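You operate a simulated robot arm through the tools that you are given. There is no shell and no other tool. Be economical: measure what you need, move in short steps, check, and stop when the job is done.

The job below is to be done with a simulated robot arm. You get a single attempt, and the scene is never put back.

JOB
Put the beige sanding pad on the front of the wheel bay bench away on the padded stand's top. Take the brown wire brush and leave it on the grey spill pad. Take the grey mallet and put it on the yellow motor plate. Pull the force arm open. Any order will do. Set down upright: beige sanding pad. The force arm goes clockwise seen from above.

Only the result counts: the job must be done as asked and must still hold three seconds after the hand-in. Knocking over, shifting, dropping, spilling or breaking anything else fails it.

ROBOT AND FRAMES
A 6-joint arm with a two-finger parallel gripper on a trunk, on a base that drives. Base frame: it is fixed to the floor where the robot stands at the start and does not move with it; the origin is under the middle of the robot, x ahead of it, y to its left, z up. Lengths are in cm, angles in degrees, forces in N, time in s.
With the tool pointing down near the work surface it reaches from about 10 to 80 cm from the robot's upright axis, wherever it stands. Its first joint turns from -115.0 to 115.0 degrees. Places, roughly: beige sanding pad [50, -25, 75]; brown wire brush (8x4x8 cm) [40, 90, 90]; force arm [-430, -480, 20]; grey mallet (5x5x13 cm) [-130, 160, 50]; grey spill pad (11x9x2 cm) [70, -240, 80]; padded stand [-1200, -250, 80]; yellow motor plate (11x9x2 cm) [50, -230, 80]. Payload 4.2 kg.
The tool frame sits at the grasp point between the pads (the TCP): z along the fingers, y along the line on which they close. The tips reach 2.3 cm beyond it. Largest opening 9.4 cm; finger width 3.8, thickness 1; the body of the gripper, 5.4 by 9.6 cm, starts 3.9 cm behind the TCP.
Orientation is that of the tool frame in the base frame, as a unit quaternion [x, y, z, w]. With the fingers straight down and closing along the base's y, the tool's x points along the base's -x, its y along +y and its z along -z.

CONTROLS
- The arm moves only by the tool drive_tool. Its argument "targets" is a list that holds one entry, the list of rows, each a list of 7 numbers: the shift along the base's x, y, z in mm, then the turn, a rotation vector about the base's x, y, z in degrees, then the finger opening in mm, from 0 to 94. In form: [[[x, y, z, rx, ry, rz, fingers], ...]]. A call has 1 to 8 rows; each row is the pose to reach, as a shift and turn from the pose commanded when the call began. Rows are played at 5 a second. More than 5 cm and 8.6 degrees between two rows, or a gripper value outside its range, and nothing of the call is played. A pose out of reach is approached as far as the arm can. The call stops where the force on the tool passes 40 N (or 10 N more than at its start, if that is more) or the arm is blocked; 0.2 s more then pass. The fingers move at their own pace (about 10.8 cm/s each) and stop on an object; they squeeze with about 37 N. The grip force told is the motor's: it shows also when the fingers shut on nothing. Time passes only in rows, and 0.2 s behind the last, so rows that repeat a pose let the fingers close. The reply holds the time, the measured pose of the TCP, the force on the tool along the base axes, the opening and the grip force, in the units named above and with some noise, with the torque about the TCP (base axes, N m) and any sound that the robot's microphone picked up.
- Cameras (640 x 400 px; columns grow to the right, rows downward): "scene" is now at [21.11, 18.31, 139.67]; the picture's right is [-0.19, -0.98, 0.00], its down [0.56, -0.11, -0.82] and it looks along [0.80, -0.15, 0.57] (base axes); focal length 214 px, centre (320, 200). "wrist" rides on the gripper at [8.6, 1.6, -7.5] in the tool frame; the picture's right is [-0.18, 0.98, 0.00], its down [-0.58, -0.11, -0.81] and it looks along [-0.79, -0.15, 0.59] (tool axes); focal length 243 px, centre (320, 200). There is no depth. A picture from a camera that has moved, and an enlarged one, comes with that camera's place and axes in the base frame and with its lens.
- capture(camera): a new picture of that camera. The clock stands still meanwhile.
- move_column(by): slides the trunk up (or, below 0, down) by that many cm; the arm and the scene camera ride with it, the base frame stays. It gives what a move gives, with no picture.
- base_move(legs): drives the robot by 1 to 6 legs, each [ahead, turn to the left] in cm and degrees, along the robot's own axes; the way and the turn of a leg run together, so that a leg with both is an arc; at most 150 cm and 180 degrees a leg. The arm and the cameras ride along, it lands a little off, and it stops where it bumps. It gives what a move gives.
- pan_tilt(pan, tilt): turns the head with the scene camera to pan (to the left, within 80 degrees either way) and tilt (down, from -29 to 69), counted from straight ahead of the robot. It gives what a move gives.
- zoom(camera, box): a new picture of the part [left, top, right, bottom] of that camera's present view, enlarged. The clock stands still meanwhile.
- hand_in(): hands the job in; it is judged then, once.

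Go step by step. Nothing tells you exact positions but the pictures and the camera data: compare them with the known pose of the tool, close in by small moves and look again before you grip or let go. The budget is 165 turns and 108 pictures, counting those below and the enlarged ones. Unless the task says otherwise, let go and move clear before handing in, and close with one line.

The tools are called after ">>>" as name(argument=value, ...) on one line, values as JSON. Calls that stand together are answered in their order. drive_tool: Moves the arm, as the interface text tells. Its arguments: {"type":"object","properties":{"targets":{"type":"array","items":{"type":"array","items":{"type":"array","items":{"type":"number"}}}}},"required":["targets"]} The other tools are called the same way: move_column (by) slides the trunk up or down; base_move (legs) drives the base; pan_tilt (pan, tilt) turns the head that bears the scene camera; capture (camera) takes a picture; zoom (camera, box) takes an enlarged picture of a part of a camera's view; hand_in () hands the job in.

At the start:

```text
clock: 0.0
tool_pos: [27.94, 42.61, 104.65]
orientation: [0.006, 0.998, -0.064, -0.006]
force: [-0.1, -0.2, 0.5]
torque: [-0.02, 0.0, 0.01]
opening: 9.4
gripper_force: 0.0
trunk travel left (down, up): [-65.0, 34.0]
robot x, y, heading: [0.09, 0.4, -0.3]
head pan, tilt: [41.3, 68.8]
```

scene: 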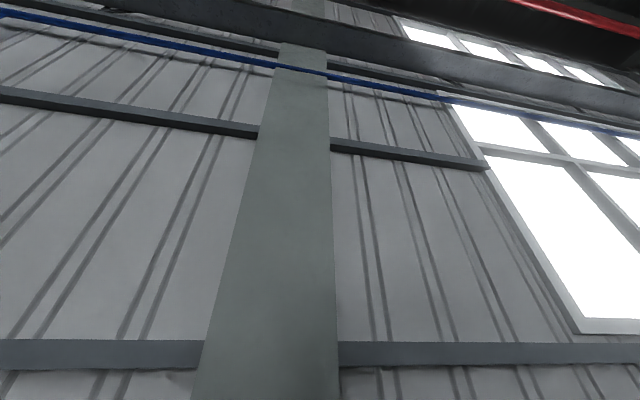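
wrist: 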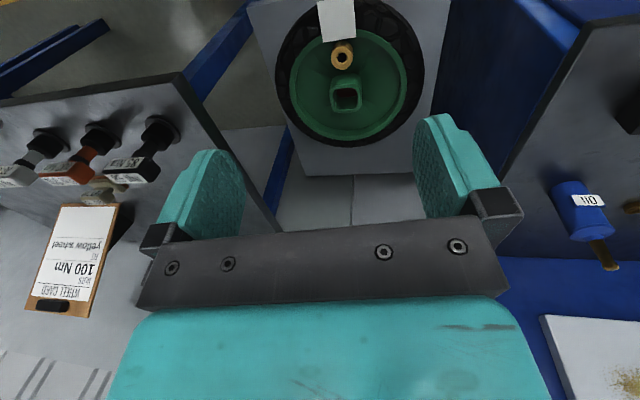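

The scene camera is looking up at the wall, so I see nothing of the work area from it. I will turn the head down and ahead and look.

>>> pan_tilt(pan=0, tilt=35)

>>> capture(camera="scene")

```text
clock: 1.1
tool_pos: [28.27, 42.45, 104.15]
orientation: [0.009, 0.997, -0.07, -0.007]
force: [0.2, 0.1, -0.6]
torque: [0.0, -0.01, 0.01]
opening: 9.4
gripper_force: 0.1
trunk travel left (down, up): [-65.0, 34.0]
robot x, y, heading: [-0.32, -0.05, 0.1]
head pan, tilt: [0.0, 35.0]
```

```text
105 pictures are left
camera scene: at [21.26, 19.09, 139.63], right [-0.06, -1.0, 0.0], down [0.57, -0.03, -0.82], along [0.82, -0.05, 0.57], focal length 214 px, centre (320, 200)
```

scene: 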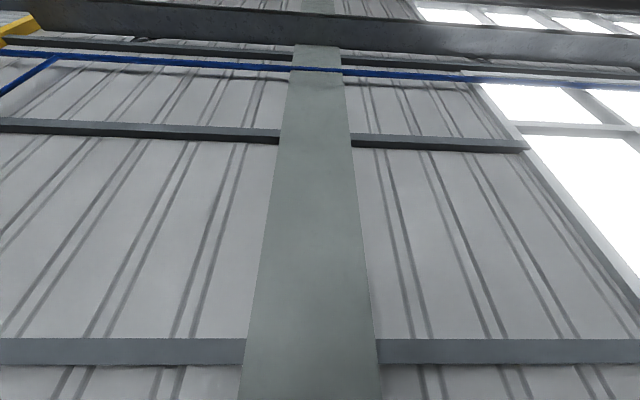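

The head turned only slightly and still looks up. I will try a different setting to learn how pan and tilt act.

>>> pan_tilt(pan=30, tilt=-29)

>>> capture(camera="scene")

```text
clock: 2.4
tool_pos: [28.41, 42.39, 104.05]
orientation: [0.011, 0.997, -0.07, -0.007]
force: [-0.2, 0.7, 0.2]
torque: [0.0, 0.0, 0.01]
opening: 9.41
gripper_force: 0.1
trunk travel left (down, up): [-65.0, 34.0]
robot x, y, heading: [0.32, -0.01, -0.0]
head pan, tilt: [30.0, -28.6]
```

```text
104 pictures are left
camera scene: at [21.27, 19.23, 139.62], right [-0.03, -1.0, 0.0], down [0.57, -0.02, -0.82], along [0.82, -0.03, 0.57], focal length 214 px, centre (320, 200)
```

scene: 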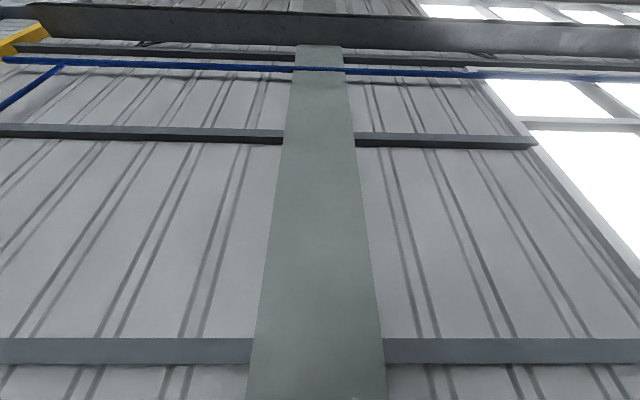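

Pan and tilt do not steer this scene camera; it seems to ride on something else. I will look through the wrist camera and make a small arm move to see what moves with it.

>>> drive_tool(targets=[[[0, -40, 0, 0, 0, 0, 94], [0, -80, 0, 0, 0, 0, 94], [0, -120, 0, 0, 0, 0, 94], [0, -160, 0, 0, 0, 0, 94], [0, -200, 0, 0, 0, 0, 94], [0, -200, 0, 0, 0, 0, 94]]])

>>> capture(camera="wrist")

>>> capture(camera="scene")

```text
clock: 3.0
tool_pos: [29.67, 34.59, 94.85]
orientation: [0.027, 0.985, -0.169, -0.02]
force: [-1.2, -0.4, 0.2]
torque: [0.01, -0.08, -0.01]
opening: 9.42
gripper_force: 0.1
trunk travel left (down, up): [-65.0, 34.0]
robot x, y, heading: [0.13, -0.02, 0.1]
head pan, tilt: [30.0, -28.6]
stopped in row 2: the arm was blocked; the commanded pose is now the measured one
```

```text
103 pictures are left
camera wrist: at [21.51, 39.02, 101.66], right [0.23, 0.91, -0.33], down [0.61, 0.13, 0.78], along [0.76, -0.38, -0.53], focal length 243 px, centre (320, 200)
```

wrist: 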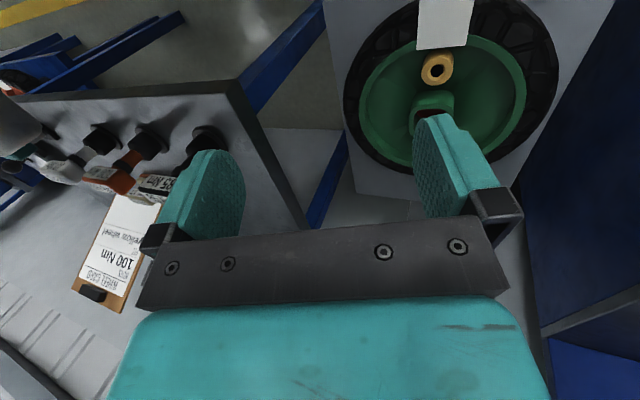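

```text
102 pictures are left
camera scene: at [20.98, 21.13, 139.62], right [0.29, -0.96, 0.0], down [0.54, 0.16, -0.82], along [0.79, 0.24, 0.57], focal length 214 px, centre (320, 200)
```

scene: 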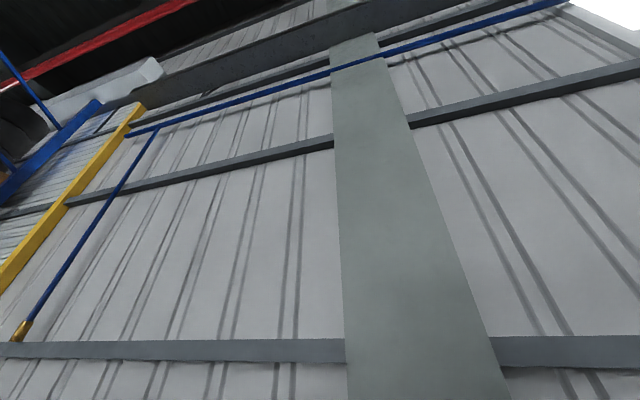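

The arm was reported blocked and it dipped and tilted, while the scene camera yawed, so something drifts or moves poorly here. I will move up and straighten the tool in small steps.

>>> drive_tool(targets=[[[0, 0, 20, 6, -1, 0, 94], [0, 0, 40, 12, -2, 0, 94], [0, 0, 60, 19, -3, 0, 94], [0, 0, 60, 19, -3, 0, 94]]])

>>> capture(camera="wrist")

>>> capture(camera="scene")

```text
clock: 3.7
tool_pos: [30.32, 32.63, 91.22]
orientation: [0.035, 0.988, -0.148, -0.016]
force: [-0.9, 0.1, -0.3]
torque: [0.01, -0.02, 0.01]
opening: 9.4
gripper_force: 0.0
trunk travel left (down, up): [-65.0, 34.0]
robot x, y, heading: [0.37, 0.16, -0.0]
head pan, tilt: [30.0, -28.6]
stopped in row 3: the arm was blocked; the commanded pose is now the measured one
```

```text
101 pictures are left
camera wrist: at [21.99, 36.89, 97.97], right [0.25, 0.92, -0.29], down [0.6, 0.09, 0.79], along [0.76, -0.37, -0.54], focal length 243 px, centre (320, 200)
```

wrist: 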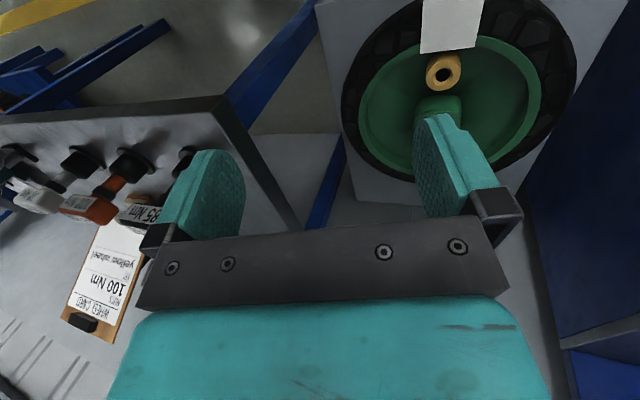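

```text
100 pictures are left
camera scene: at [20.81, 21.95, 139.53], right [0.42, -0.91, 0.0], down [0.51, 0.23, -0.83], along [0.76, 0.35, 0.56], focal length 214 px, centre (320, 200)
```

scene: 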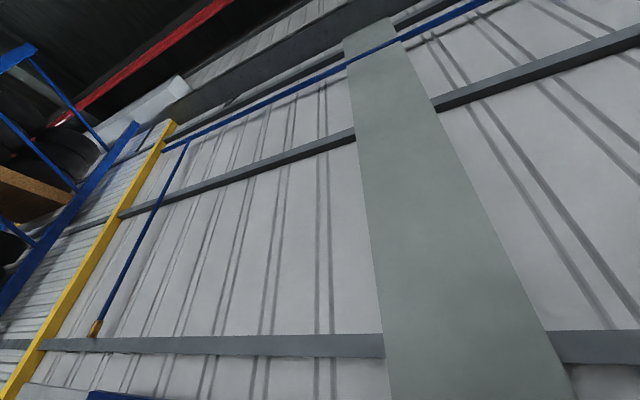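

The tool sinks and the scene camera slowly yaws. I will let some time pass with a hold command to see whether things settle.

>>> drive_tool(targets=[[[0, 0, 0, 0, 0, 0, 94], [0, 0, 0, 0, 0, 0, 94], [0, 0, 0, 0, 0, 0, 94], [0, 0, 0, 0, 0, 0, 94], [0, 0, 0, 0, 0, 0, 94], [0, 0, 0, 0, 0, 0, 94], [0, 0, 0, 0, 0, 0, 94], [0, 0, 0, 0, 0, 0, 94]]])

>>> capture(camera="scene")

```text
clock: 5.5
tool_pos: [30.03, 32.53, 91.18]
orientation: [0.034, 0.989, -0.145, -0.015]
force: [0.7, 1.5, -0.1]
torque: [0.0, -0.01, 0.03]
opening: 9.42
gripper_force: 0.0
trunk travel left (down, up): [-65.0, 34.0]
robot x, y, heading: [0.04, -0.39, -0.1]
head pan, tilt: [30.0, -28.6]
```

```text
99 pictures are left
camera scene: at [20.72, 21.99, 139.6], right [0.43, -0.9, 0.0], down [0.51, 0.24, -0.82], along [0.75, 0.35, 0.57], focal length 214 px, centre (320, 200)
```

scene: 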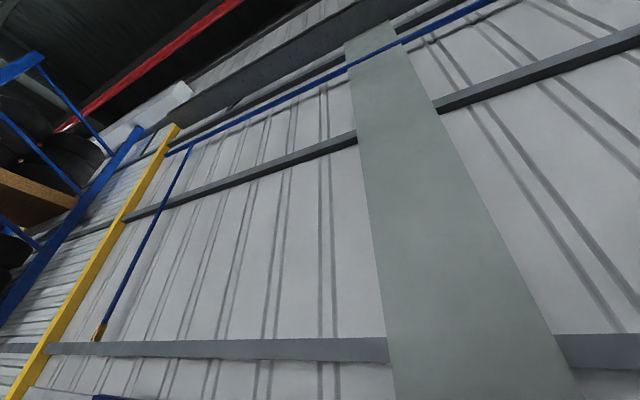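

It holds still now. I will try a small pure upward move to learn how the arm answers.

>>> drive_tool(targets=[[[0, 0, 15, 0, 0, 0, 94], [0, 0, 30, 0, 0, 0, 94], [0, 0, 30, 0, 0, 0, 94]]])

>>> pan_tilt(pan=-30, tilt=40)

>>> capture(camera="scene")

```text
clock: 6.5
tool_pos: [30.24, 31.7, 91.66]
orientation: [0.037, 0.984, -0.175, -0.019]
force: [-0.2, 0.4, 0.0]
torque: [0.0, -0.03, -0.01]
opening: 9.41
gripper_force: 0.2
trunk travel left (down, up): [-65.0, 34.0]
robot x, y, heading: [-0.05, -0.07, -0.3]
head pan, tilt: [30.0, -28.6]
stopped in row 3: the arm was blocked; the commanded pose is now the measured one
```

```text
clock: 7.9
tool_pos: [30.19, 31.94, 92.08]
orientation: [0.035, 0.985, -0.17, -0.018]
force: [-0.1, 0.3, -0.2]
torque: [-0.01, 0.03, 0.01]
opening: 9.41
gripper_force: 0.1
trunk travel left (down, up): [-65.0, 34.0]
robot x, y, heading: [0.14, 0.12, -0.3]
head pan, tilt: [-30.0, 40.0]
```

```text
98 pictures are left
camera scene: at [20.79, 21.79, 139.61], right [0.4, -0.92, 0.0], down [0.52, 0.22, -0.82], along [0.76, 0.33, 0.57], focal length 214 px, centre (320, 200)
```

scene: 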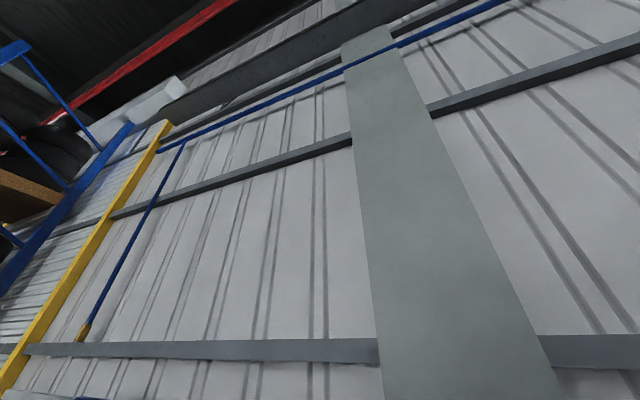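

The scene camera turns about an upright axis near (15, 19) as the arm moves, not with pan. I will test a pure turn about the robot axis to see what moves freely.

>>> drive_tool(targets=[[[14, -13, 0, 0, 0, -2.5, 94], [27, -27, 0, 0, 0, -5, 94], [27, -27, 0, 0, 0, -5, 94], [27, -27, 0, 0, 0, -5, 94]]])

>>> capture(camera="scene")

>>> capture(camera="wrist")

```text
clock: 8.9
tool_pos: [32.8, 29.16, 91.93]
orientation: [0.077, 0.982, -0.17, -0.026]
force: [-0.1, -0.1, 0.1]
torque: [0.02, -0.01, -0.02]
opening: 9.39
gripper_force: 0.1
trunk travel left (down, up): [-65.0, 34.0]
robot x, y, heading: [-0.16, 0.24, -0.1]
head pan, tilt: [-30.0, 40.0]
```

```text
97 pictures are left
camera scene: at [23.64, 15.3, 131.9], right [-0.44, -0.9, 0.0], down [-0.29, 0.14, -0.95], along [0.85, -0.42, -0.32], focal length 214 px, centre (320, 200)
```

scene: 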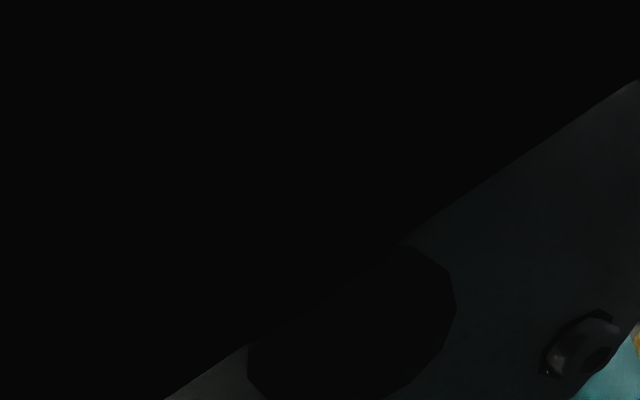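

```text
96 pictures are left
camera wrist: at [25.08, 34.59, 98.69], right [0.32, 0.89, -0.34], down [0.62, 0.07, 0.78], along [0.72, -0.46, -0.53], focal length 243 px, centre (320, 200)
```

wrist: 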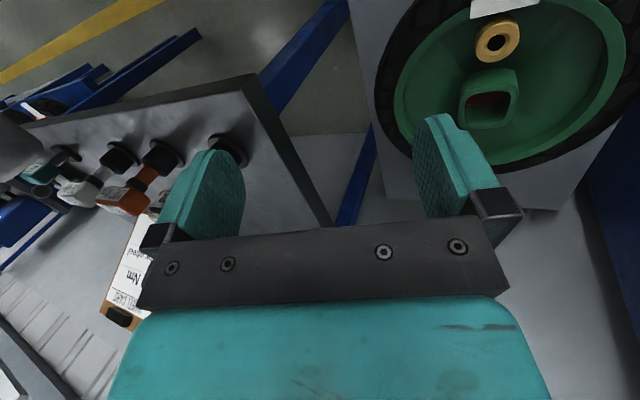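

Now it is clear: the head turned as soon as the arm swung away, so the arm's elbow was jamming the head at about (15–24, 15–20, 135). I will raise the column for room and swing the arm further away from the head.

>>> move_column(by=15)

>>> drive_tool(targets=[[[25, -30, 0, 0, 0, -5, 94], [48, -62, 0, 0, 0, -10, 94], [69, -96, 0, 0, 0, -15, 94], [86, -131, 0, 0, 0, -20, 94], [100, -168, 0, 0, 0, -25, 94], [110, -206, 0, 0, 0, -30, 94], [110, -206, 0, 0, 0, -30, 94]]])

>>> capture(camera="wrist")

>>> pan_tilt(pan=0, tilt=40)

>>> capture(camera="scene")

```text
clock: 10.6
tool_pos: [32.87, 29.19, 106.88]
orientation: [0.078, 0.982, -0.17, -0.025]
force: [0.0, -0.5, -0.1]
torque: [-0.03, -0.01, 0.0]
opening: 9.39
gripper_force: 0.1
trunk travel left (down, up): [-80.0, 19.0]
robot x, y, heading: [-0.06, -0.16, 0.2]
head pan, tilt: [-30.0, 40.0]
```

```text
clock: 12.2
tool_pos: [43.73, 8.61, 107.07]
orientation: [0.328, 0.929, -0.157, -0.067]
force: [0.2, -0.3, 0.5]
torque: [-0.02, 0.02, 0.0]
opening: 9.38
gripper_force: 0.1
trunk travel left (down, up): [-80.0, 19.0]
robot x, y, heading: [0.25, -0.07, 0.0]
head pan, tilt: [-30.0, 40.0]
```

```text
95 pictures are left
camera wrist: at [39.75, 17.16, 113.71], right [0.72, 0.61, -0.34], down [0.57, -0.25, 0.78], along [0.39, -0.76, -0.53], focal length 243 px, centre (320, 200)
```

wrist: 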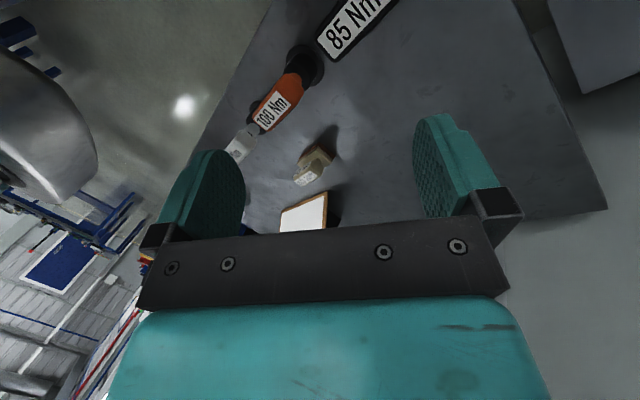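

```text
clock: 13.2
tool_pos: [43.91, 8.57, 107.01]
orientation: [0.329, 0.929, -0.158, -0.067]
force: [1.0, -0.2, 0.3]
torque: [-0.02, 0.0, 0.01]
opening: 9.4
gripper_force: 0.1
trunk travel left (down, up): [-80.0, 19.0]
robot x, y, heading: [0.12, 0.11, 0.1]
head pan, tilt: [0.0, 40.0]
```

```text
94 pictures are left
camera scene: at [23.79, 19.41, 143.58], right [0.0, -1.0, 0.0], down [-0.64, 0.0, -0.77], along [0.77, 0.0, -0.64], focal length 214 px, centre (320, 200)
```

scene: 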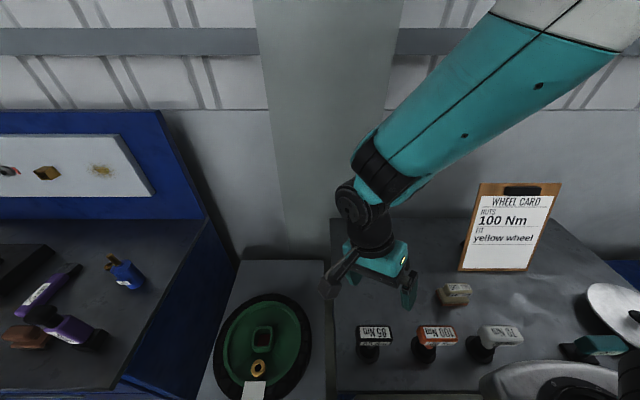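

The head works freely now and shows the bench: the sanding pad sits at about (57, -23, 77), and the brush should be on the left bench. I zoom in on both.

>>> zoom(camera="scene", box=[400, 260, 520, 360])

>>> pan_tilt(pan=45, tilt=40)

>>> capture(camera="scene")

```text
4.00 times, centred on (460, 310) of scene
camera zoom: at [23.79, 19.41, 143.58], right [0.0, -1.0, 0.0], down [-0.64, 0.0, -0.77], along [0.77, 0.0, -0.64], focal length 858 px, centre (-240, -240)
```

zoom: 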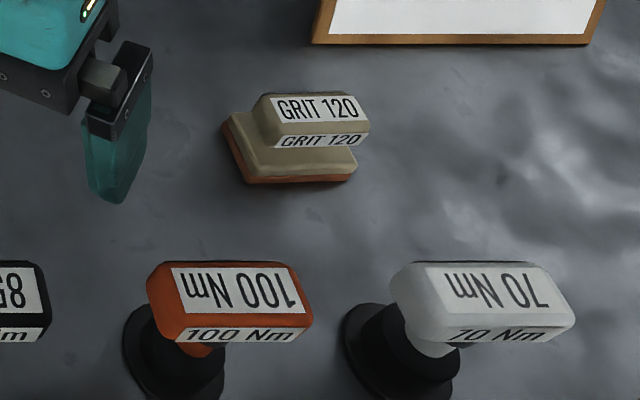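

```text
clock: 14.3
tool_pos: [43.7, 8.73, 107.14]
orientation: [0.329, 0.929, -0.158, -0.068]
force: [0.0, -0.2, 0.9]
torque: [0.01, 0.04, 0.02]
opening: 9.41
gripper_force: 0.1
trunk travel left (down, up): [-80.0, 19.0]
robot x, y, heading: [-0.24, -0.15, -0.1]
head pan, tilt: [45.0, 40.0]
```

```text
92 pictures are left
camera scene: at [21.3, 25.42, 143.58], right [0.71, -0.71, 0.0], down [-0.45, -0.45, -0.77], along [0.54, 0.54, -0.64], focal length 214 px, centre (320, 200)
```

scene: 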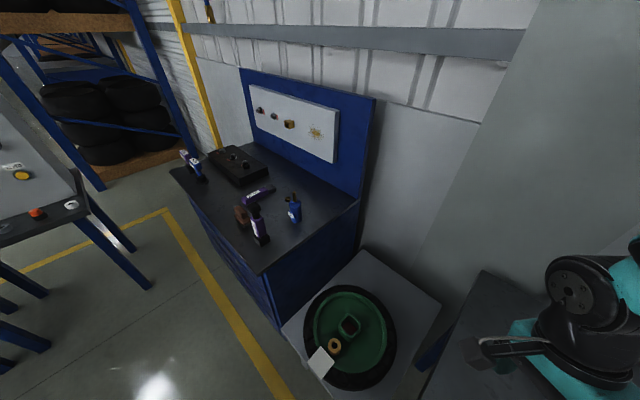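

The left bench carries the brown brush near (40, 85, 90). I zoom to see its shape and neighbours.

>>> zoom(camera="scene", box=[170, 140, 330, 260])

>>> pan_tilt(pan=-60, tilt=30)

>>> capture(camera="scene")

```text
3.33 times, centred on (250, 200) of scene
camera zoom: at [21.3, 25.42, 143.58], right [0.71, -0.71, 0.0], down [-0.45, -0.45, -0.77], along [0.54, 0.54, -0.64], focal length 715 px, centre (553, 200)
```

zoom: 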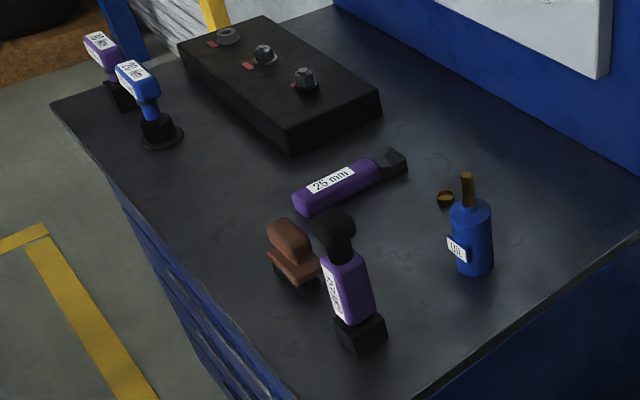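

```text
clock: 16.1
tool_pos: [43.64, 8.68, 107.03]
orientation: [0.329, 0.929, -0.158, -0.068]
force: [-0.1, 0.2, -0.7]
torque: [-0.02, 0.01, 0.02]
opening: 9.37
gripper_force: 0.1
trunk travel left (down, up): [-80.0, 19.0]
robot x, y, heading: [0.51, -0.06, 0.0]
head pan, tilt: [-60.0, 30.0]
```

```text
90 pictures are left
camera scene: at [19.81, 11.59, 145.12], right [-0.87, -0.5, 0.0], down [-0.25, 0.43, -0.87], along [0.43, -0.75, -0.5], focal length 214 px, centre (320, 200)
```

scene: 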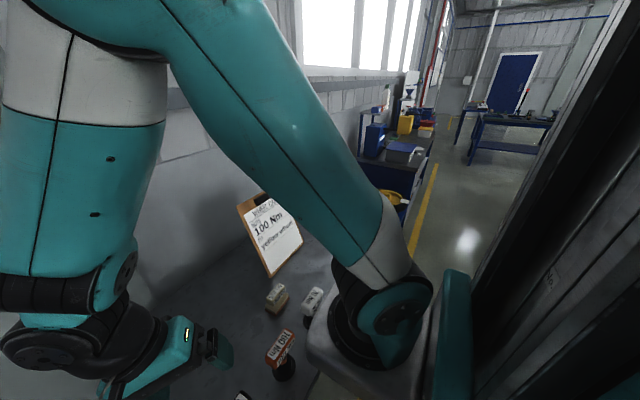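

The brush stands on the left bench close to a purple-handled tool and the bench front. I first straighten the tool and pull it in to the robot's front right, then back off, turn left and approach the brush.

>>> drive_tool(targets=[[[-10, -30, 5, 4.9, -4.5, 0, 94], [-20, -60, 10, 9.8, -9, 0, 94], [-30, -90, 15, 14.6, -13.4, 0, 94], [-40, -120, 20, 14.6, -13.4, 0, 94], [-40, -120, 20, 14.6, -13.4, 0, 94]]])

>>> base_move(legs=[[-14, 0], [0, 70]])

>>> pan_tilt(pan=0, tilt=35)

>>> capture(camera="scene")

```text
clock: 17.3
tool_pos: [45.96, -0.55, 111.16]
orientation: [0.334, 0.943, 0.002, -0.001]
force: [0.2, -0.3, 0.4]
torque: [0.0, 0.01, 0.02]
opening: 9.4
gripper_force: 0.0
out of reach, approached as far as the arm can: row 2, 3, 4, 5
trunk travel left (down, up): [-80.0, 19.0]
robot x, y, heading: [0.28, -0.33, 0.0]
head pan, tilt: [-60.0, 30.0]
```

```text
clock: 21.7
tool_pos: [1.82, 43.18, 110.98]
orientation: [-0.271, 0.963, 0.001, -0.001]
force: [-0.3, -0.2, -0.3]
torque: [-0.01, 0.0, 0.04]
opening: 9.39
gripper_force: 0.1
trunk travel left (down, up): [-80.0, 19.0]
robot x, y, heading: [-13.97, -0.29, 70.6]
head pan, tilt: [-60.0, 30.0]
```

```text
clock: 23.0
tool_pos: [1.67, 43.2, 110.92]
orientation: [-0.272, 0.962, 0.0, -0.002]
force: [-0.2, -0.5, 0.7]
torque: [0.03, 0.0, -0.01]
opening: 9.41
gripper_force: 0.0
trunk travel left (down, up): [-80.0, 19.0]
robot x, y, heading: [-14.41, -0.16, 70.6]
head pan, tilt: [0.0, 35.0]
```

```text
89 pictures are left
camera scene: at [-24.36, 29.06, 144.34], right [0.94, -0.34, 0.0], down [-0.19, -0.54, -0.82], along [0.27, 0.77, -0.57], focal length 214 px, centre (320, 200)
```

scene: 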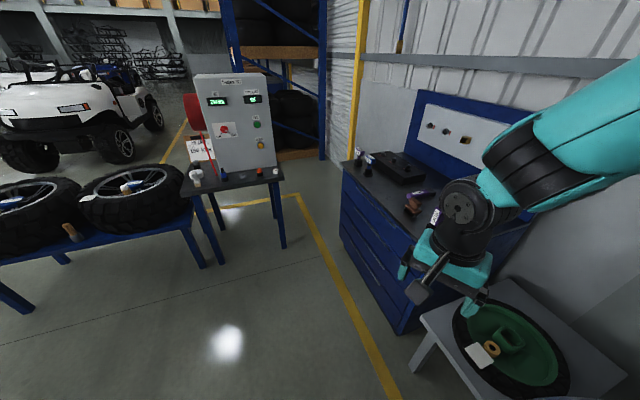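

The brush is seen at about (36, 83, 92); the tire table with the mallet lies ahead to the left. I turn slightly more and drive forward alongside the bench.

>>> base_move(legs=[[0, 15], [42, 0]])

>>> pan_tilt(pan=-40, tilt=40)

>>> capture(camera="scene")

>>> capture(camera="wrist")

```text
clock: 26.5
tool_pos: [-6.89, 87.91, 111.05]
orientation: [-0.396, 0.918, 0.001, -0.002]
force: [0.5, 0.3, -0.5]
torque: [-0.02, 0.01, 0.01]
opening: 9.42
gripper_force: 0.0
trunk travel left (down, up): [-80.0, 19.0]
robot x, y, heading: [-10.73, 42.24, 85.5]
head pan, tilt: [0.0, 35.0]
```

```text
clock: 27.5
tool_pos: [-6.8, 87.91, 111.01]
orientation: [-0.396, 0.918, 0.001, -0.001]
force: [-0.3, 0.9, 0.7]
torque: [0.02, -0.01, 0.02]
opening: 9.41
gripper_force: 0.2
trunk travel left (down, up): [-80.0, 19.0]
robot x, y, heading: [-10.98, 42.01, 85.7]
head pan, tilt: [-40.0, 40.0]
```

```text
88 pictures are left
camera scene: at [-23.13, 64.8, 143.58], right [0.72, -0.7, 0.0], down [-0.45, -0.46, -0.77], along [0.53, 0.55, -0.64], focal length 214 px, centre (320, 200)
```

scene: 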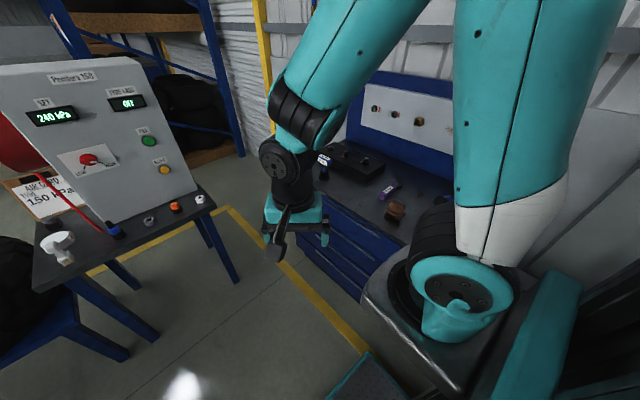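

```text
87 pictures are left
camera wrist: at [-13.93, 82.83, 118.48], right [-0.59, 0.81, 0.0], down [0.48, 0.35, 0.8], along [0.65, 0.47, -0.59], focal length 243 px, centre (320, 200)
```

wrist: 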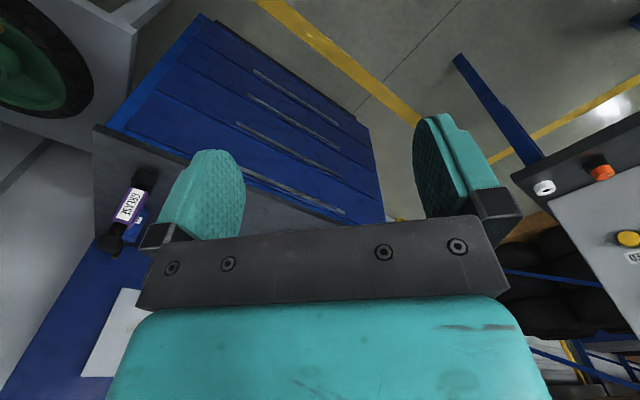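

The brush is visible between arm and bench. I zoom on it from here for a second bearing.

>>> zoom(camera="scene", box=[340, 160, 440, 240])

```text
5.00 times, centred on (390, 200) of scene
camera zoom: at [-23.13, 64.8, 143.58], right [0.72, -0.7, 0.0], down [-0.45, -0.46, -0.77], along [0.53, 0.55, -0.64], focal length 1072 px, centre (-30, 200)
```

zoom: 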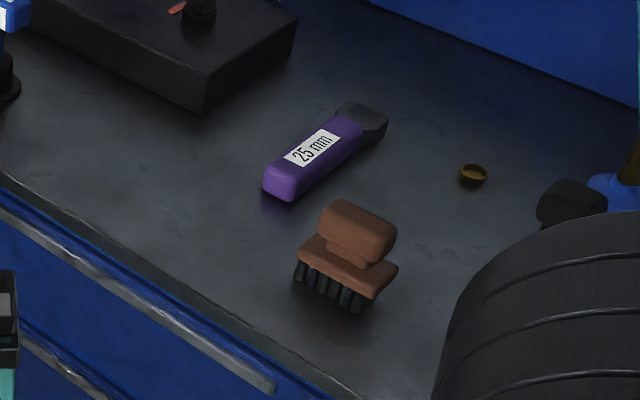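

The brush handle is at about (41.7, 88, 88.6), long side along y, with a purple tool standing on its -y side. I will turn the tool so it closes along x with the wrist camera on the +y side, away from that tool, while moving over.

>>> drive_tool(targets=[[[30, 0, 0, 0, 0, -8.5, 94], [60, 0, 0, 0, 0, -17, 94], [90, 0, 0, 0, 0, -25.5, 94], [120, 0, 0, 0, 0, -34, 94], [150, 0, 0, 0, 0, -42.5, 94], [180, 0, 0, 0, 0, -51, 94], [210, 0, 0, 0, 0, -59.5, 94], [240, 0, 0, 0, 0, -68, 94]]])

>>> drive_tool(targets=[[[30, 0, 0, 0, 0, -8.5, 94], [60, 0, 0, 0, 0, -17, 94], [90, 0, 0, 0, 0, -25.5, 94], [120, 0, 0, 0, 0, -34, 94], [150, 0, 0, 0, 0, -42.5, 94], [180, 0, 0, 0, 0, -51, 94], [210, 0, 0, 0, 0, -59.5, 94], [240, 0, 0, 0, 0, -68, 94]]])

>>> capture(camera="wrist")

```text
clock: 29.3
tool_pos: [17.16, 87.78, 111.11]
orientation: [0.186, 0.983, 0.001, -0.001]
force: [-0.3, -0.4, 0.4]
torque: [0.01, -0.06, 0.01]
opening: 9.37
gripper_force: 0.1
out of reach, approached as far as the arm can: row 1, 2, 3, 4
trunk travel left (down, up): [-80.0, 19.0]
robot x, y, heading: [-10.79, 42.16, 85.8]
head pan, tilt: [-40.0, 40.0]
```

```text
clock: 31.1
tool_pos: [40.99, 88.03, 111.09]
orientation: [0.703, 0.711, 0.0, 0.001]
force: [0.2, 0.5, 0.2]
torque: [0.0, -0.02, 0.02]
opening: 9.39
gripper_force: 0.0
trunk travel left (down, up): [-80.0, 19.0]
robot x, y, heading: [-10.61, 42.2, 85.9]
head pan, tilt: [-40.0, 40.0]
```

```text
85 pictures are left
camera wrist: at [42.67, 96.69, 118.47], right [0.98, -0.17, 0.0], down [-0.1, -0.58, 0.81], along [-0.14, -0.79, -0.59], focal length 243 px, centre (320, 200)
```

wrist: 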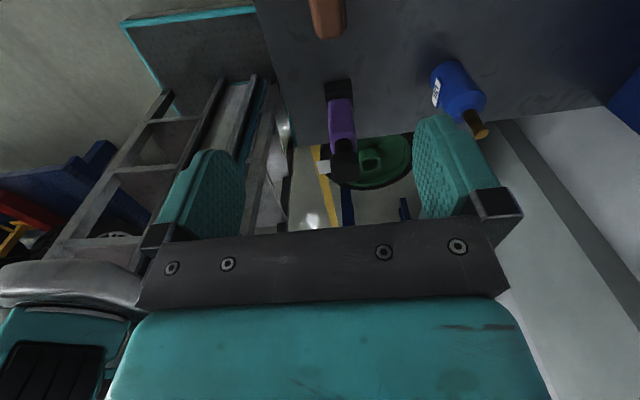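

The tool is now over the brush, closing along x; the wrist view puts the brush at (42, 88.2). I lower part way and check.

>>> drive_tool(targets=[[[3, 0, -40, 0, 0, 0, 94], [6, 0, -80, 0, 0, 0, 94], [8, 1, -120, 0, 0, 0, 94], [8, 1, -150, 0, 0, 0, 94], [8, 1, -150, 0, 0, 0, 94]]])

>>> capture(camera="wrist")

```text
clock: 32.3
tool_pos: [41.98, 88.07, 95.9]
orientation: [0.703, 0.711, 0.001, 0.0]
force: [0.2, -0.5, -0.7]
torque: [0.03, -0.01, 0.01]
opening: 9.41
gripper_force: 0.0
trunk travel left (down, up): [-80.0, 19.0]
robot x, y, heading: [-10.73, 42.17, 85.8]
head pan, tilt: [-40.0, 40.0]
```

```text
84 pictures are left
camera wrist: at [43.51, 96.8, 103.47], right [0.99, -0.17, 0.0], down [-0.1, -0.58, 0.8], along [-0.14, -0.79, -0.59], focal length 243 px, centre (320, 200)
```

wrist: 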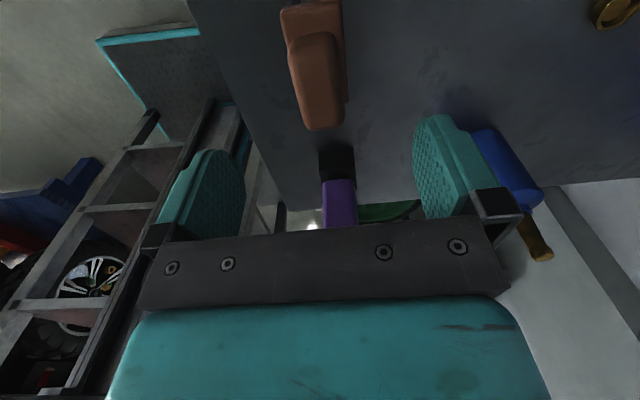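

The handle lies at (42, 89.4), aligned with y. I lower the tool to grip height and close.

>>> drive_tool(targets=[[[1, 12, -30, 0, 0, 0, 94], [1, 12, -60, 0, 0, 0, 94], [1, 12, -71, 0, 0, 0, 94], [1, 12, -71, 0, 0, 0, 94]]])

>>> capture(camera="wrist")

```text
clock: 33.3
tool_pos: [41.98, 89.34, 89.01]
orientation: [0.703, 0.712, 0.001, 0.0]
force: [0.1, -0.1, 0.4]
torque: [0.01, 0.04, 0.0]
opening: 9.38
gripper_force: 0.1
trunk travel left (down, up): [-80.0, 19.0]
robot x, y, heading: [-10.99, 42.14, 85.7]
head pan, tilt: [-40.0, 40.0]
```

```text
83 pictures are left
camera wrist: at [43.62, 97.96, 96.39], right [0.99, -0.17, 0.0], down [-0.1, -0.58, 0.8], along [-0.14, -0.79, -0.59], focal length 243 px, centre (320, 200)
```

wrist: 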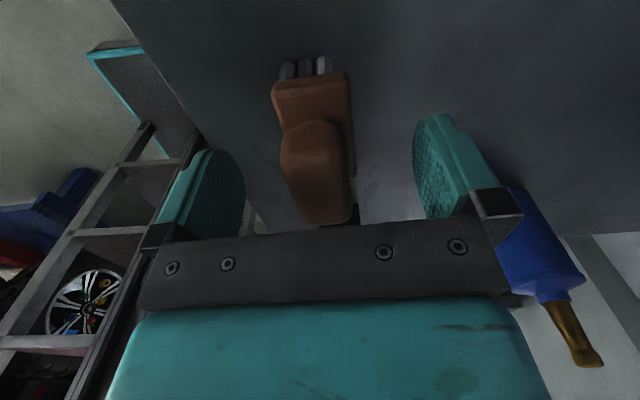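

The handle top seems slightly lower than thought, near 88.5. I lower about 0.8 cm, shift slightly and close.

>>> drive_tool(targets=[[[0, -5, -8, 0, 0, 0, 94], [0, -5, -8, 0, 0, 0, 60], [0, -5, -8, 0, 0, 0, 30], [0, -5, -8, 0, 0, 0, 0], [0, -5, -8, 0, 0, 0, 0], [0, -5, -8, 0, 0, 0, 0]]])

>>> capture(camera="wrist")

```text
clock: 34.7
tool_pos: [42.25, 88.77, 88.07]
orientation: [0.703, 0.711, 0.0, -0.001]
force: [0.7, 0.7, 0.4]
torque: [0.0, 0.01, 0.05]
opening: 2.94
gripper_force: 36.7
trunk travel left (down, up): [-80.0, 19.0]
robot x, y, heading: [-10.72, 42.15, 85.6]
head pan, tilt: [-40.0, 40.0]
```

```text
82 pictures are left
camera wrist: at [43.6, 97.46, 95.54], right [0.99, -0.17, 0.0], down [-0.1, -0.58, 0.8], along [-0.14, -0.79, -0.59], focal length 243 px, centre (320, 200)
```

wrist: 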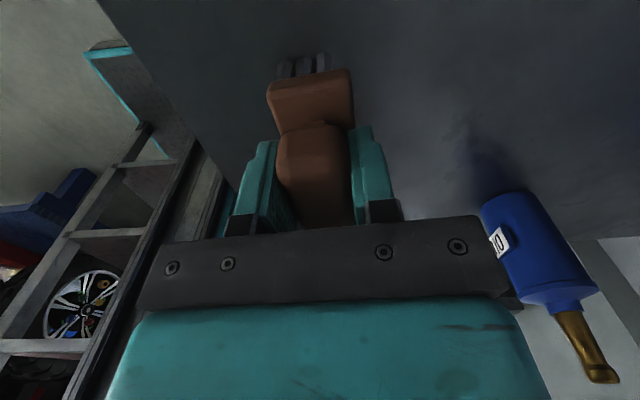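

The brush handle is gripped (2.9 cm). I lift straight up.

>>> drive_tool(targets=[[[0, 0, 30, 0, 0, 0, 0], [0, 0, 70, 0, 0, 0, 0], [0, 0, 110, 0, 0, 0, 0], [0, 0, 150, 0, 0, 0, 0], [0, 0, 180, 0, 0, 0, 0], [0, 0, 210, 0, 0, 0, 0]]])

>>> capture(camera="wrist")

```text
clock: 36.1
tool_pos: [42.03, 88.8, 109.06]
orientation: [0.702, 0.712, 0.001, 0.0]
force: [0.0, -0.3, -1.6]
torque: [-0.05, 0.02, 0.04]
opening: 2.94
gripper_force: 36.7
trunk travel left (down, up): [-80.0, 19.0]
robot x, y, heading: [-10.95, 42.34, 85.7]
head pan, tilt: [-40.0, 40.0]
```

```text
81 pictures are left
camera wrist: at [43.58, 97.47, 116.52], right [0.99, -0.17, 0.0], down [-0.1, -0.58, 0.81], along [-0.14, -0.79, -0.59], focal length 243 px, centre (320, 200)
```

wrist: 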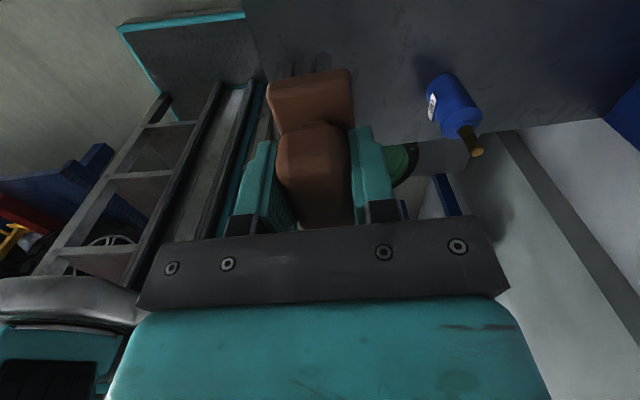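

The brush is up and held. I pull the arm in toward the robot, then back away and turn left round to face -y.

>>> drive_tool(targets=[[[-40, 0, 0, 0, 0, 0, 0], [-85, 0, 5, 0, 0, 0, 0], [-130, 0, 10, 0, 0, 0, 0], [-175, 0, 10, 0, 0, 0, 0], [-220, 0, 10, 0, 0, 0, 0], [-260, 0, 10, 0, 0, 0, 0]]])

>>> base_move(legs=[[-40, 0], [0, 175]])

>>> pan_tilt(pan=0, tilt=25)

>>> capture(camera="scene")

```text
clock: 37.5
tool_pos: [15.98, 88.81, 109.9]
orientation: [0.703, 0.712, 0.001, 0.0]
force: [0.4, 0.2, -0.4]
torque: [0.01, 0.03, 0.01]
opening: 2.96
gripper_force: 37.3
trunk travel left (down, up): [-80.0, 19.0]
robot x, y, heading: [-10.88, 42.44, 85.5]
head pan, tilt: [-40.0, 40.0]
```

```text
clock: 47.2
tool_pos: [-45.26, -42.14, 109.99]
orientation: [-0.678, 0.735, -0.001, 0.0]
force: [0.3, -0.3, -1.1]
torque: [0.02, 0.01, 0.01]
opening: 2.98
gripper_force: 37.0
trunk travel left (down, up): [-80.0, 19.0]
robot x, y, heading: [-13.79, 2.3, -99.8]
head pan, tilt: [-40.0, 40.0]
```

```text
clock: 48.3
tool_pos: [-45.23, -42.1, 109.94]
orientation: [-0.677, 0.736, 0.0, -0.001]
force: [-0.1, 1.2, -0.9]
torque: [0.01, 0.01, -0.01]
opening: 2.98
gripper_force: 36.6
trunk travel left (down, up): [-80.0, 19.0]
robot x, y, heading: [-14.04, 1.9, -99.9]
head pan, tilt: [0.0, 25.0]
```

```text
80 pictures are left
camera scene: at [1.09, -25.57, 145.91], right [-0.99, 0.17, 0.0], down [0.07, 0.42, -0.91], along [-0.15, -0.89, -0.42], focal length 214 px, centre (320, 200)
```

scene: 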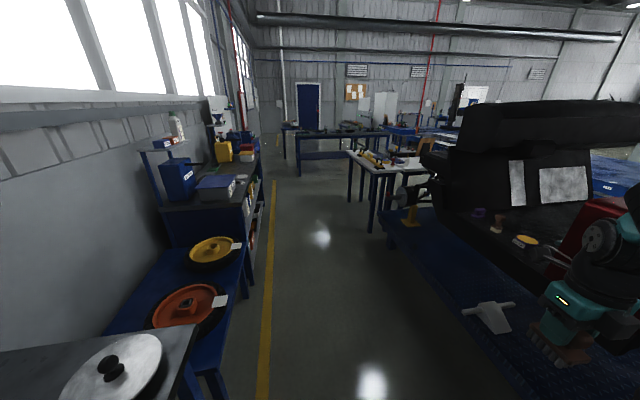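

A clear aisle leads along -y, with the next benches on the left. I straighten to -90° and drive 150 cm, then look at the bench with the pads.

>>> base_move(legs=[[0, 9.8], [150, 0], [35, 0]])

>>> pan_tilt(pan=50, tilt=35)

>>> capture(camera="scene")

```text
clock: 58.2
tool_pos: [-37.61, -231.74, 110.01]
orientation: [0.737, -0.676, 0.001, 0.0]
force: [0.6, 0.6, -0.7]
torque: [0.03, -0.01, 0.01]
opening: 2.96
gripper_force: 36.9
trunk travel left (down, up): [-80.0, 19.0]
robot x, y, heading: [-14.1, -183.24, -90.0]
head pan, tilt: [0.0, 25.0]
```

```text
clock: 59.4
tool_pos: [-37.53, -231.66, 109.95]
orientation: [0.737, -0.676, 0.0, 0.0]
force: [0.6, 0.3, -1.1]
torque: [-0.03, -0.02, -0.01]
opening: 3.02
gripper_force: 36.6
trunk travel left (down, up): [-80.0, 19.0]
robot x, y, heading: [-14.08, -182.94, -90.1]
head pan, tilt: [50.0, 35.0]
```

```text
79 pictures are left
camera scene: at [12.07, -204.13, 144.34], right [-0.64, -0.77, 0.0], down [-0.44, 0.37, -0.82], along [0.63, -0.53, -0.57], focal length 214 px, centre (320, 200)
```

scene: 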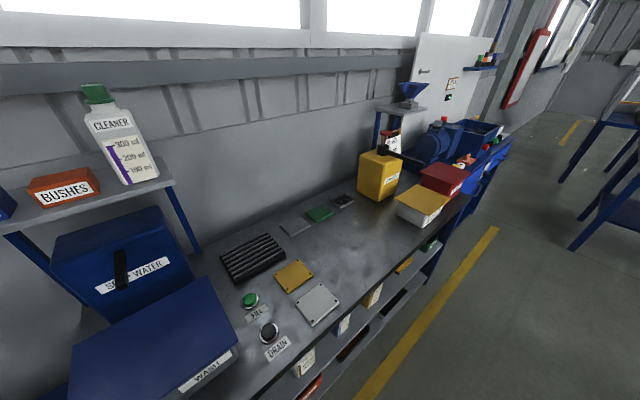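

I see a yellow plate, a light grey plate next to it, and more small plates behind. I zoom to identify the spill pad and the motor plate.

>>> zoom(camera="scene", box=[210, 180, 370, 340])

```text
2.50 times, centred on (290, 260) of scene
camera zoom: at [12.07, -204.13, 144.34], right [-0.64, -0.77, 0.0], down [-0.44, 0.37, -0.82], along [0.63, -0.53, -0.57], focal length 536 px, centre (395, 50)
```

zoom: 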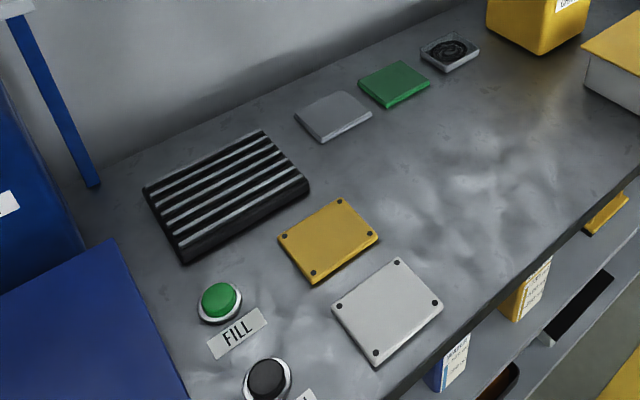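

The grey spill pad is at about (73.3, -241.4), 11 cm along y, and the yellow motor plate at (52.8, -226.4). I drive to face the spill pad squarely.

>>> base_move(legs=[[57, 0], [0, 90]])

>>> pan_tilt(pan=0, tilt=60)

>>> capture(camera="scene")

```text
clock: 66.5
tool_pos: [34.62, -262.4, 109.92]
orientation: [0.999, 0.051, 0.001, 0.0]
force: [0.1, 0.5, -1.1]
torque: [0.0, 0.01, 0.0]
opening: 2.98
gripper_force: 36.7
trunk travel left (down, up): [-80.0, 19.0]
robot x, y, heading: [-13.95, -239.83, 0.9]
head pan, tilt: [50.0, 35.0]
```

```text
clock: 67.7
tool_pos: [34.66, -262.39, 109.97]
orientation: [0.999, 0.05, 0.001, 0.0]
force: [0.3, -0.8, -1.0]
torque: [0.0, 0.04, 0.01]
opening: 2.97
gripper_force: 36.8
trunk travel left (down, up): [-80.0, 19.0]
robot x, y, heading: [-14.17, -239.74, 0.8]
head pan, tilt: [0.0, 60.0]
```

```text
77 pictures are left
camera scene: at [7.51, -220.08, 140.91], right [0.01, -1.0, 0.0], down [-0.87, -0.01, -0.5], along [0.5, 0.01, -0.87], focal length 214 px, centre (320, 200)
```

scene: 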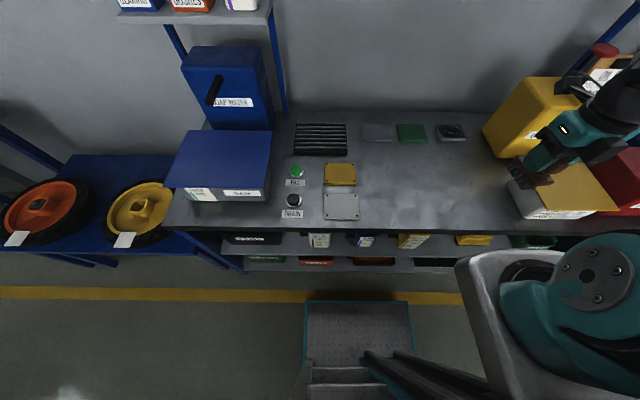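

The arm's own axis appears to be near (12, -250), so the pad is well within reach from here. I swing the brush out over the pad while turning the tool by 84° so it closes along x.

>>> drive_tool(targets=[[[38.7, 21, 0, 0, 0, 8.43, 0], [77.4, 42, 0, 0, 0, 16.86, 0], [116, 63, 0, 0, 0, 25.3, 0], [155, 84, 0, 0, 0, 33.7, 0], [193.5, 105, 0, 0, 0, 42.1, 0], [232, 126, 0, 0, 0, 50.5, 0], [271, 147, 0, 0, 0, 59, 0], [310, 168, 0, 0, 0, 67.4, 0]]])

>>> drive_tool(targets=[[[38.5, 21, 0, 0, 0, 8.43, 0], [76.5, 42, 0, 0, 0, 16.8, 0], [76.5, 42, 0, 0, 0, 16.8, 0]]])

>>> capture(camera="wrist")

>>> capture(camera="scene")

```text
clock: 69.5
tool_pos: [65.6, -245.77, 109.88]
orientation: [0.802, 0.597, 0.001, 0.0]
force: [-0.2, -0.4, -0.9]
torque: [0.01, 0.02, -0.01]
opening: 2.95
gripper_force: 37.0
trunk travel left (down, up): [-80.0, 19.0]
robot x, y, heading: [-14.2, -239.91, 0.9]
head pan, tilt: [0.0, 60.0]
```

```text
clock: 70.3
tool_pos: [73.28, -241.55, 109.81]
orientation: [0.706, 0.708, 0.0, -0.001]
force: [-0.3, -0.4, -1.4]
torque: [0.02, -0.04, -0.02]
opening: 2.97
gripper_force: 37.1
trunk travel left (down, up): [-80.0, 19.0]
robot x, y, heading: [-14.16, -239.76, 0.5]
head pan, tilt: [0.0, 60.0]
```

```text
76 pictures are left
camera wrist: at [74.96, -232.81, 117.3], right [0.98, -0.18, 0.0], down [-0.11, -0.58, 0.81], along [-0.15, -0.79, -0.59], focal length 243 px, centre (320, 200)
```

wrist: 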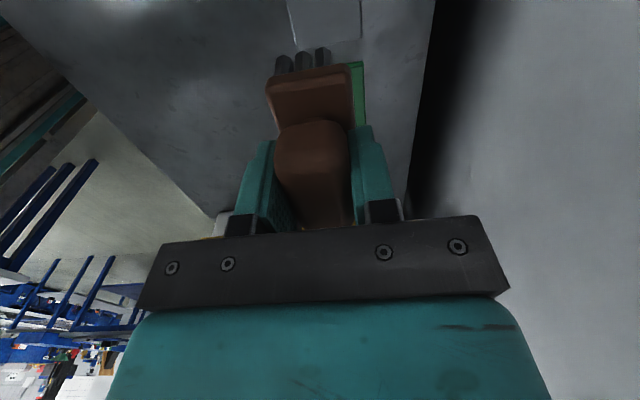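

```text
75 pictures are left
camera scene: at [7.51, -220.08, 140.91], right [0.01, -1.0, 0.0], down [-0.87, -0.01, -0.5], along [0.5, 0.01, -0.87], focal length 214 px, centre (320, 200)
```

scene: 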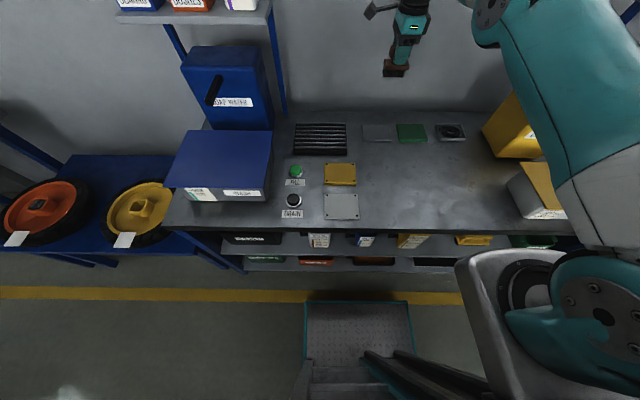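

The wrist view fixes the pad centre at (73.4, -241.5), right beneath the brush. I lower to just above it.

>>> drive_tool(targets=[[[1, 0, -45, 0, 0, 0, 0], [1, 0, -90, 0, 0, 0, 0], [1, 0, -130, 0, 0, 0, 0], [1, 0, -170, 0, 0, 0, 0], [1, 0, -180, 0, 0, 0, 0]]])

>>> zoom(camera="scene", box=[320, 80, 440, 160])

```text
clock: 71.5
tool_pos: [73.43, -241.48, 91.93]
orientation: [0.707, 0.707, 0.002, 0.0]
force: [-0.1, 0.1, -0.6]
torque: [-0.02, 0.02, -0.02]
opening: 2.96
gripper_force: 36.9
trunk travel left (down, up): [-80.0, 19.0]
robot x, y, heading: [-14.56, -239.69, 0.7]
head pan, tilt: [0.0, 60.0]
```

```text
5.00 times, centred on (380, 120) of scene
camera zoom: at [7.49, -220.08, 140.91], right [0.01, -1.0, 0.0], down [-0.87, -0.01, -0.5], along [0.5, 0.01, -0.87], focal length 1072 px, centre (20, 600)
```

zoom: 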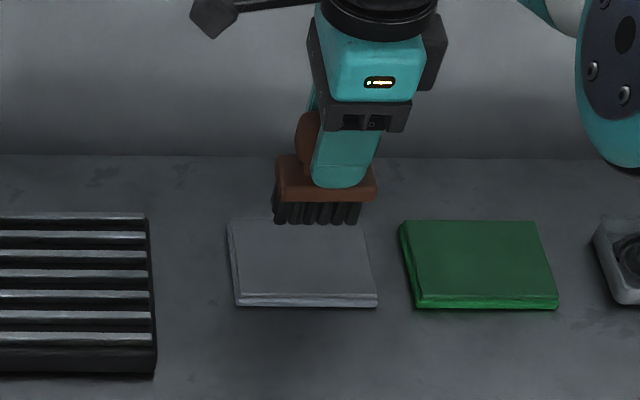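

The bristles hang about 6 cm below the TCP and the pad top is near z 81, so contact should come near TCP z 87. I lower gently.

>>> drive_tool(targets=[[[0, 0, -15, 0, 0, 0, 0], [0, 0, -30, 0, 0, 0, 0], [0, 0, -38, 0, 0, 0, 0], [0, 0, -42, 0, 0, 0, 0], [0, 0, -45, 0, 0, 0, 0]]])

>>> zoom(camera="scene", box=[320, 80, 440, 160])

```text
clock: 72.7
tool_pos: [73.07, -241.5, 87.58]
orientation: [0.708, 0.707, 0.002, 0.0]
force: [0.4, -0.2, -1.3]
torque: [0.02, 0.02, 0.03]
opening: 2.96
gripper_force: 36.9
out of reach, approached as far as the arm can: row 4, 5
trunk travel left (down, up): [-80.0, 19.0]
robot x, y, heading: [-14.67, -239.48, 0.9]
head pan, tilt: [0.0, 60.0]
```

```text
5.00 times, centred on (380, 120) of scene
camera zoom: at [7.51, -220.08, 140.91], right [0.01, -1.0, 0.0], down [-0.87, -0.01, -0.5], along [0.5, 0.01, -0.87], focal length 1072 px, centre (20, 600)
```

zoom: 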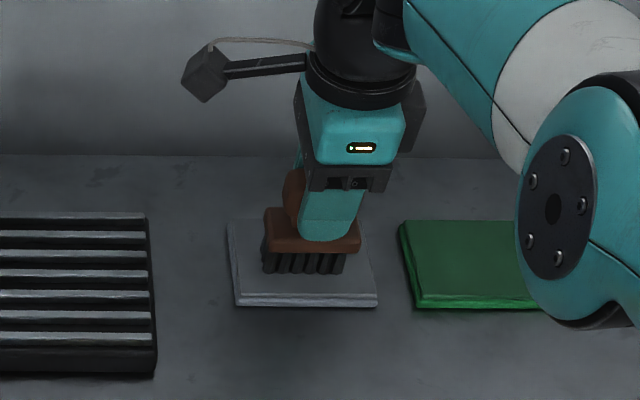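

The arm is at its downward limit just above the pad, so I use the column to lower the last few millimetres.

>>> move_column(by=-0.4)

>>> move_column(by=-0.4)

>>> zoom(camera="scene", box=[320, 80, 440, 160])

```text
clock: 73.2
tool_pos: [73.02, -241.53, 87.38]
orientation: [0.708, 0.706, 0.003, 0.001]
force: [-3.4, -0.3, 12.8]
torque: [-0.02, 0.27, 0.02]
opening: 2.96
gripper_force: 37.6
trunk travel left (down, up): [-79.6, 19.4]
robot x, y, heading: [-14.34, -239.82, 0.4]
head pan, tilt: [0.0, 60.0]
```

```text
clock: 73.9
tool_pos: [73.24, -241.36, 87.41]
orientation: [0.707, 0.707, 0.005, 0.003]
force: [-0.4, 1.1, 11.4]
torque: [-0.03, 0.22, -0.01]
opening: 2.96
gripper_force: 36.7
trunk travel left (down, up): [-79.3, 19.7]
robot x, y, heading: [-13.98, -239.83, 0.9]
head pan, tilt: [0.0, 60.0]
stopped: the force on the tool passed its limit at 41 N (the readings are from after the stop); the commanded pose is now the measured one
```

```text
5.00 times, centred on (380, 120) of scene
camera zoom: at [7.44, -220.08, 140.13], right [0.01, -1.0, 0.0], down [-0.87, -0.01, -0.5], along [0.5, 0.01, -0.87], focal length 1072 px, centre (20, 600)
```

zoom: 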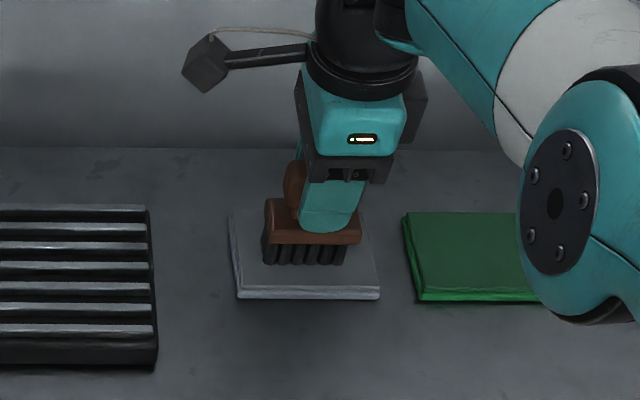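

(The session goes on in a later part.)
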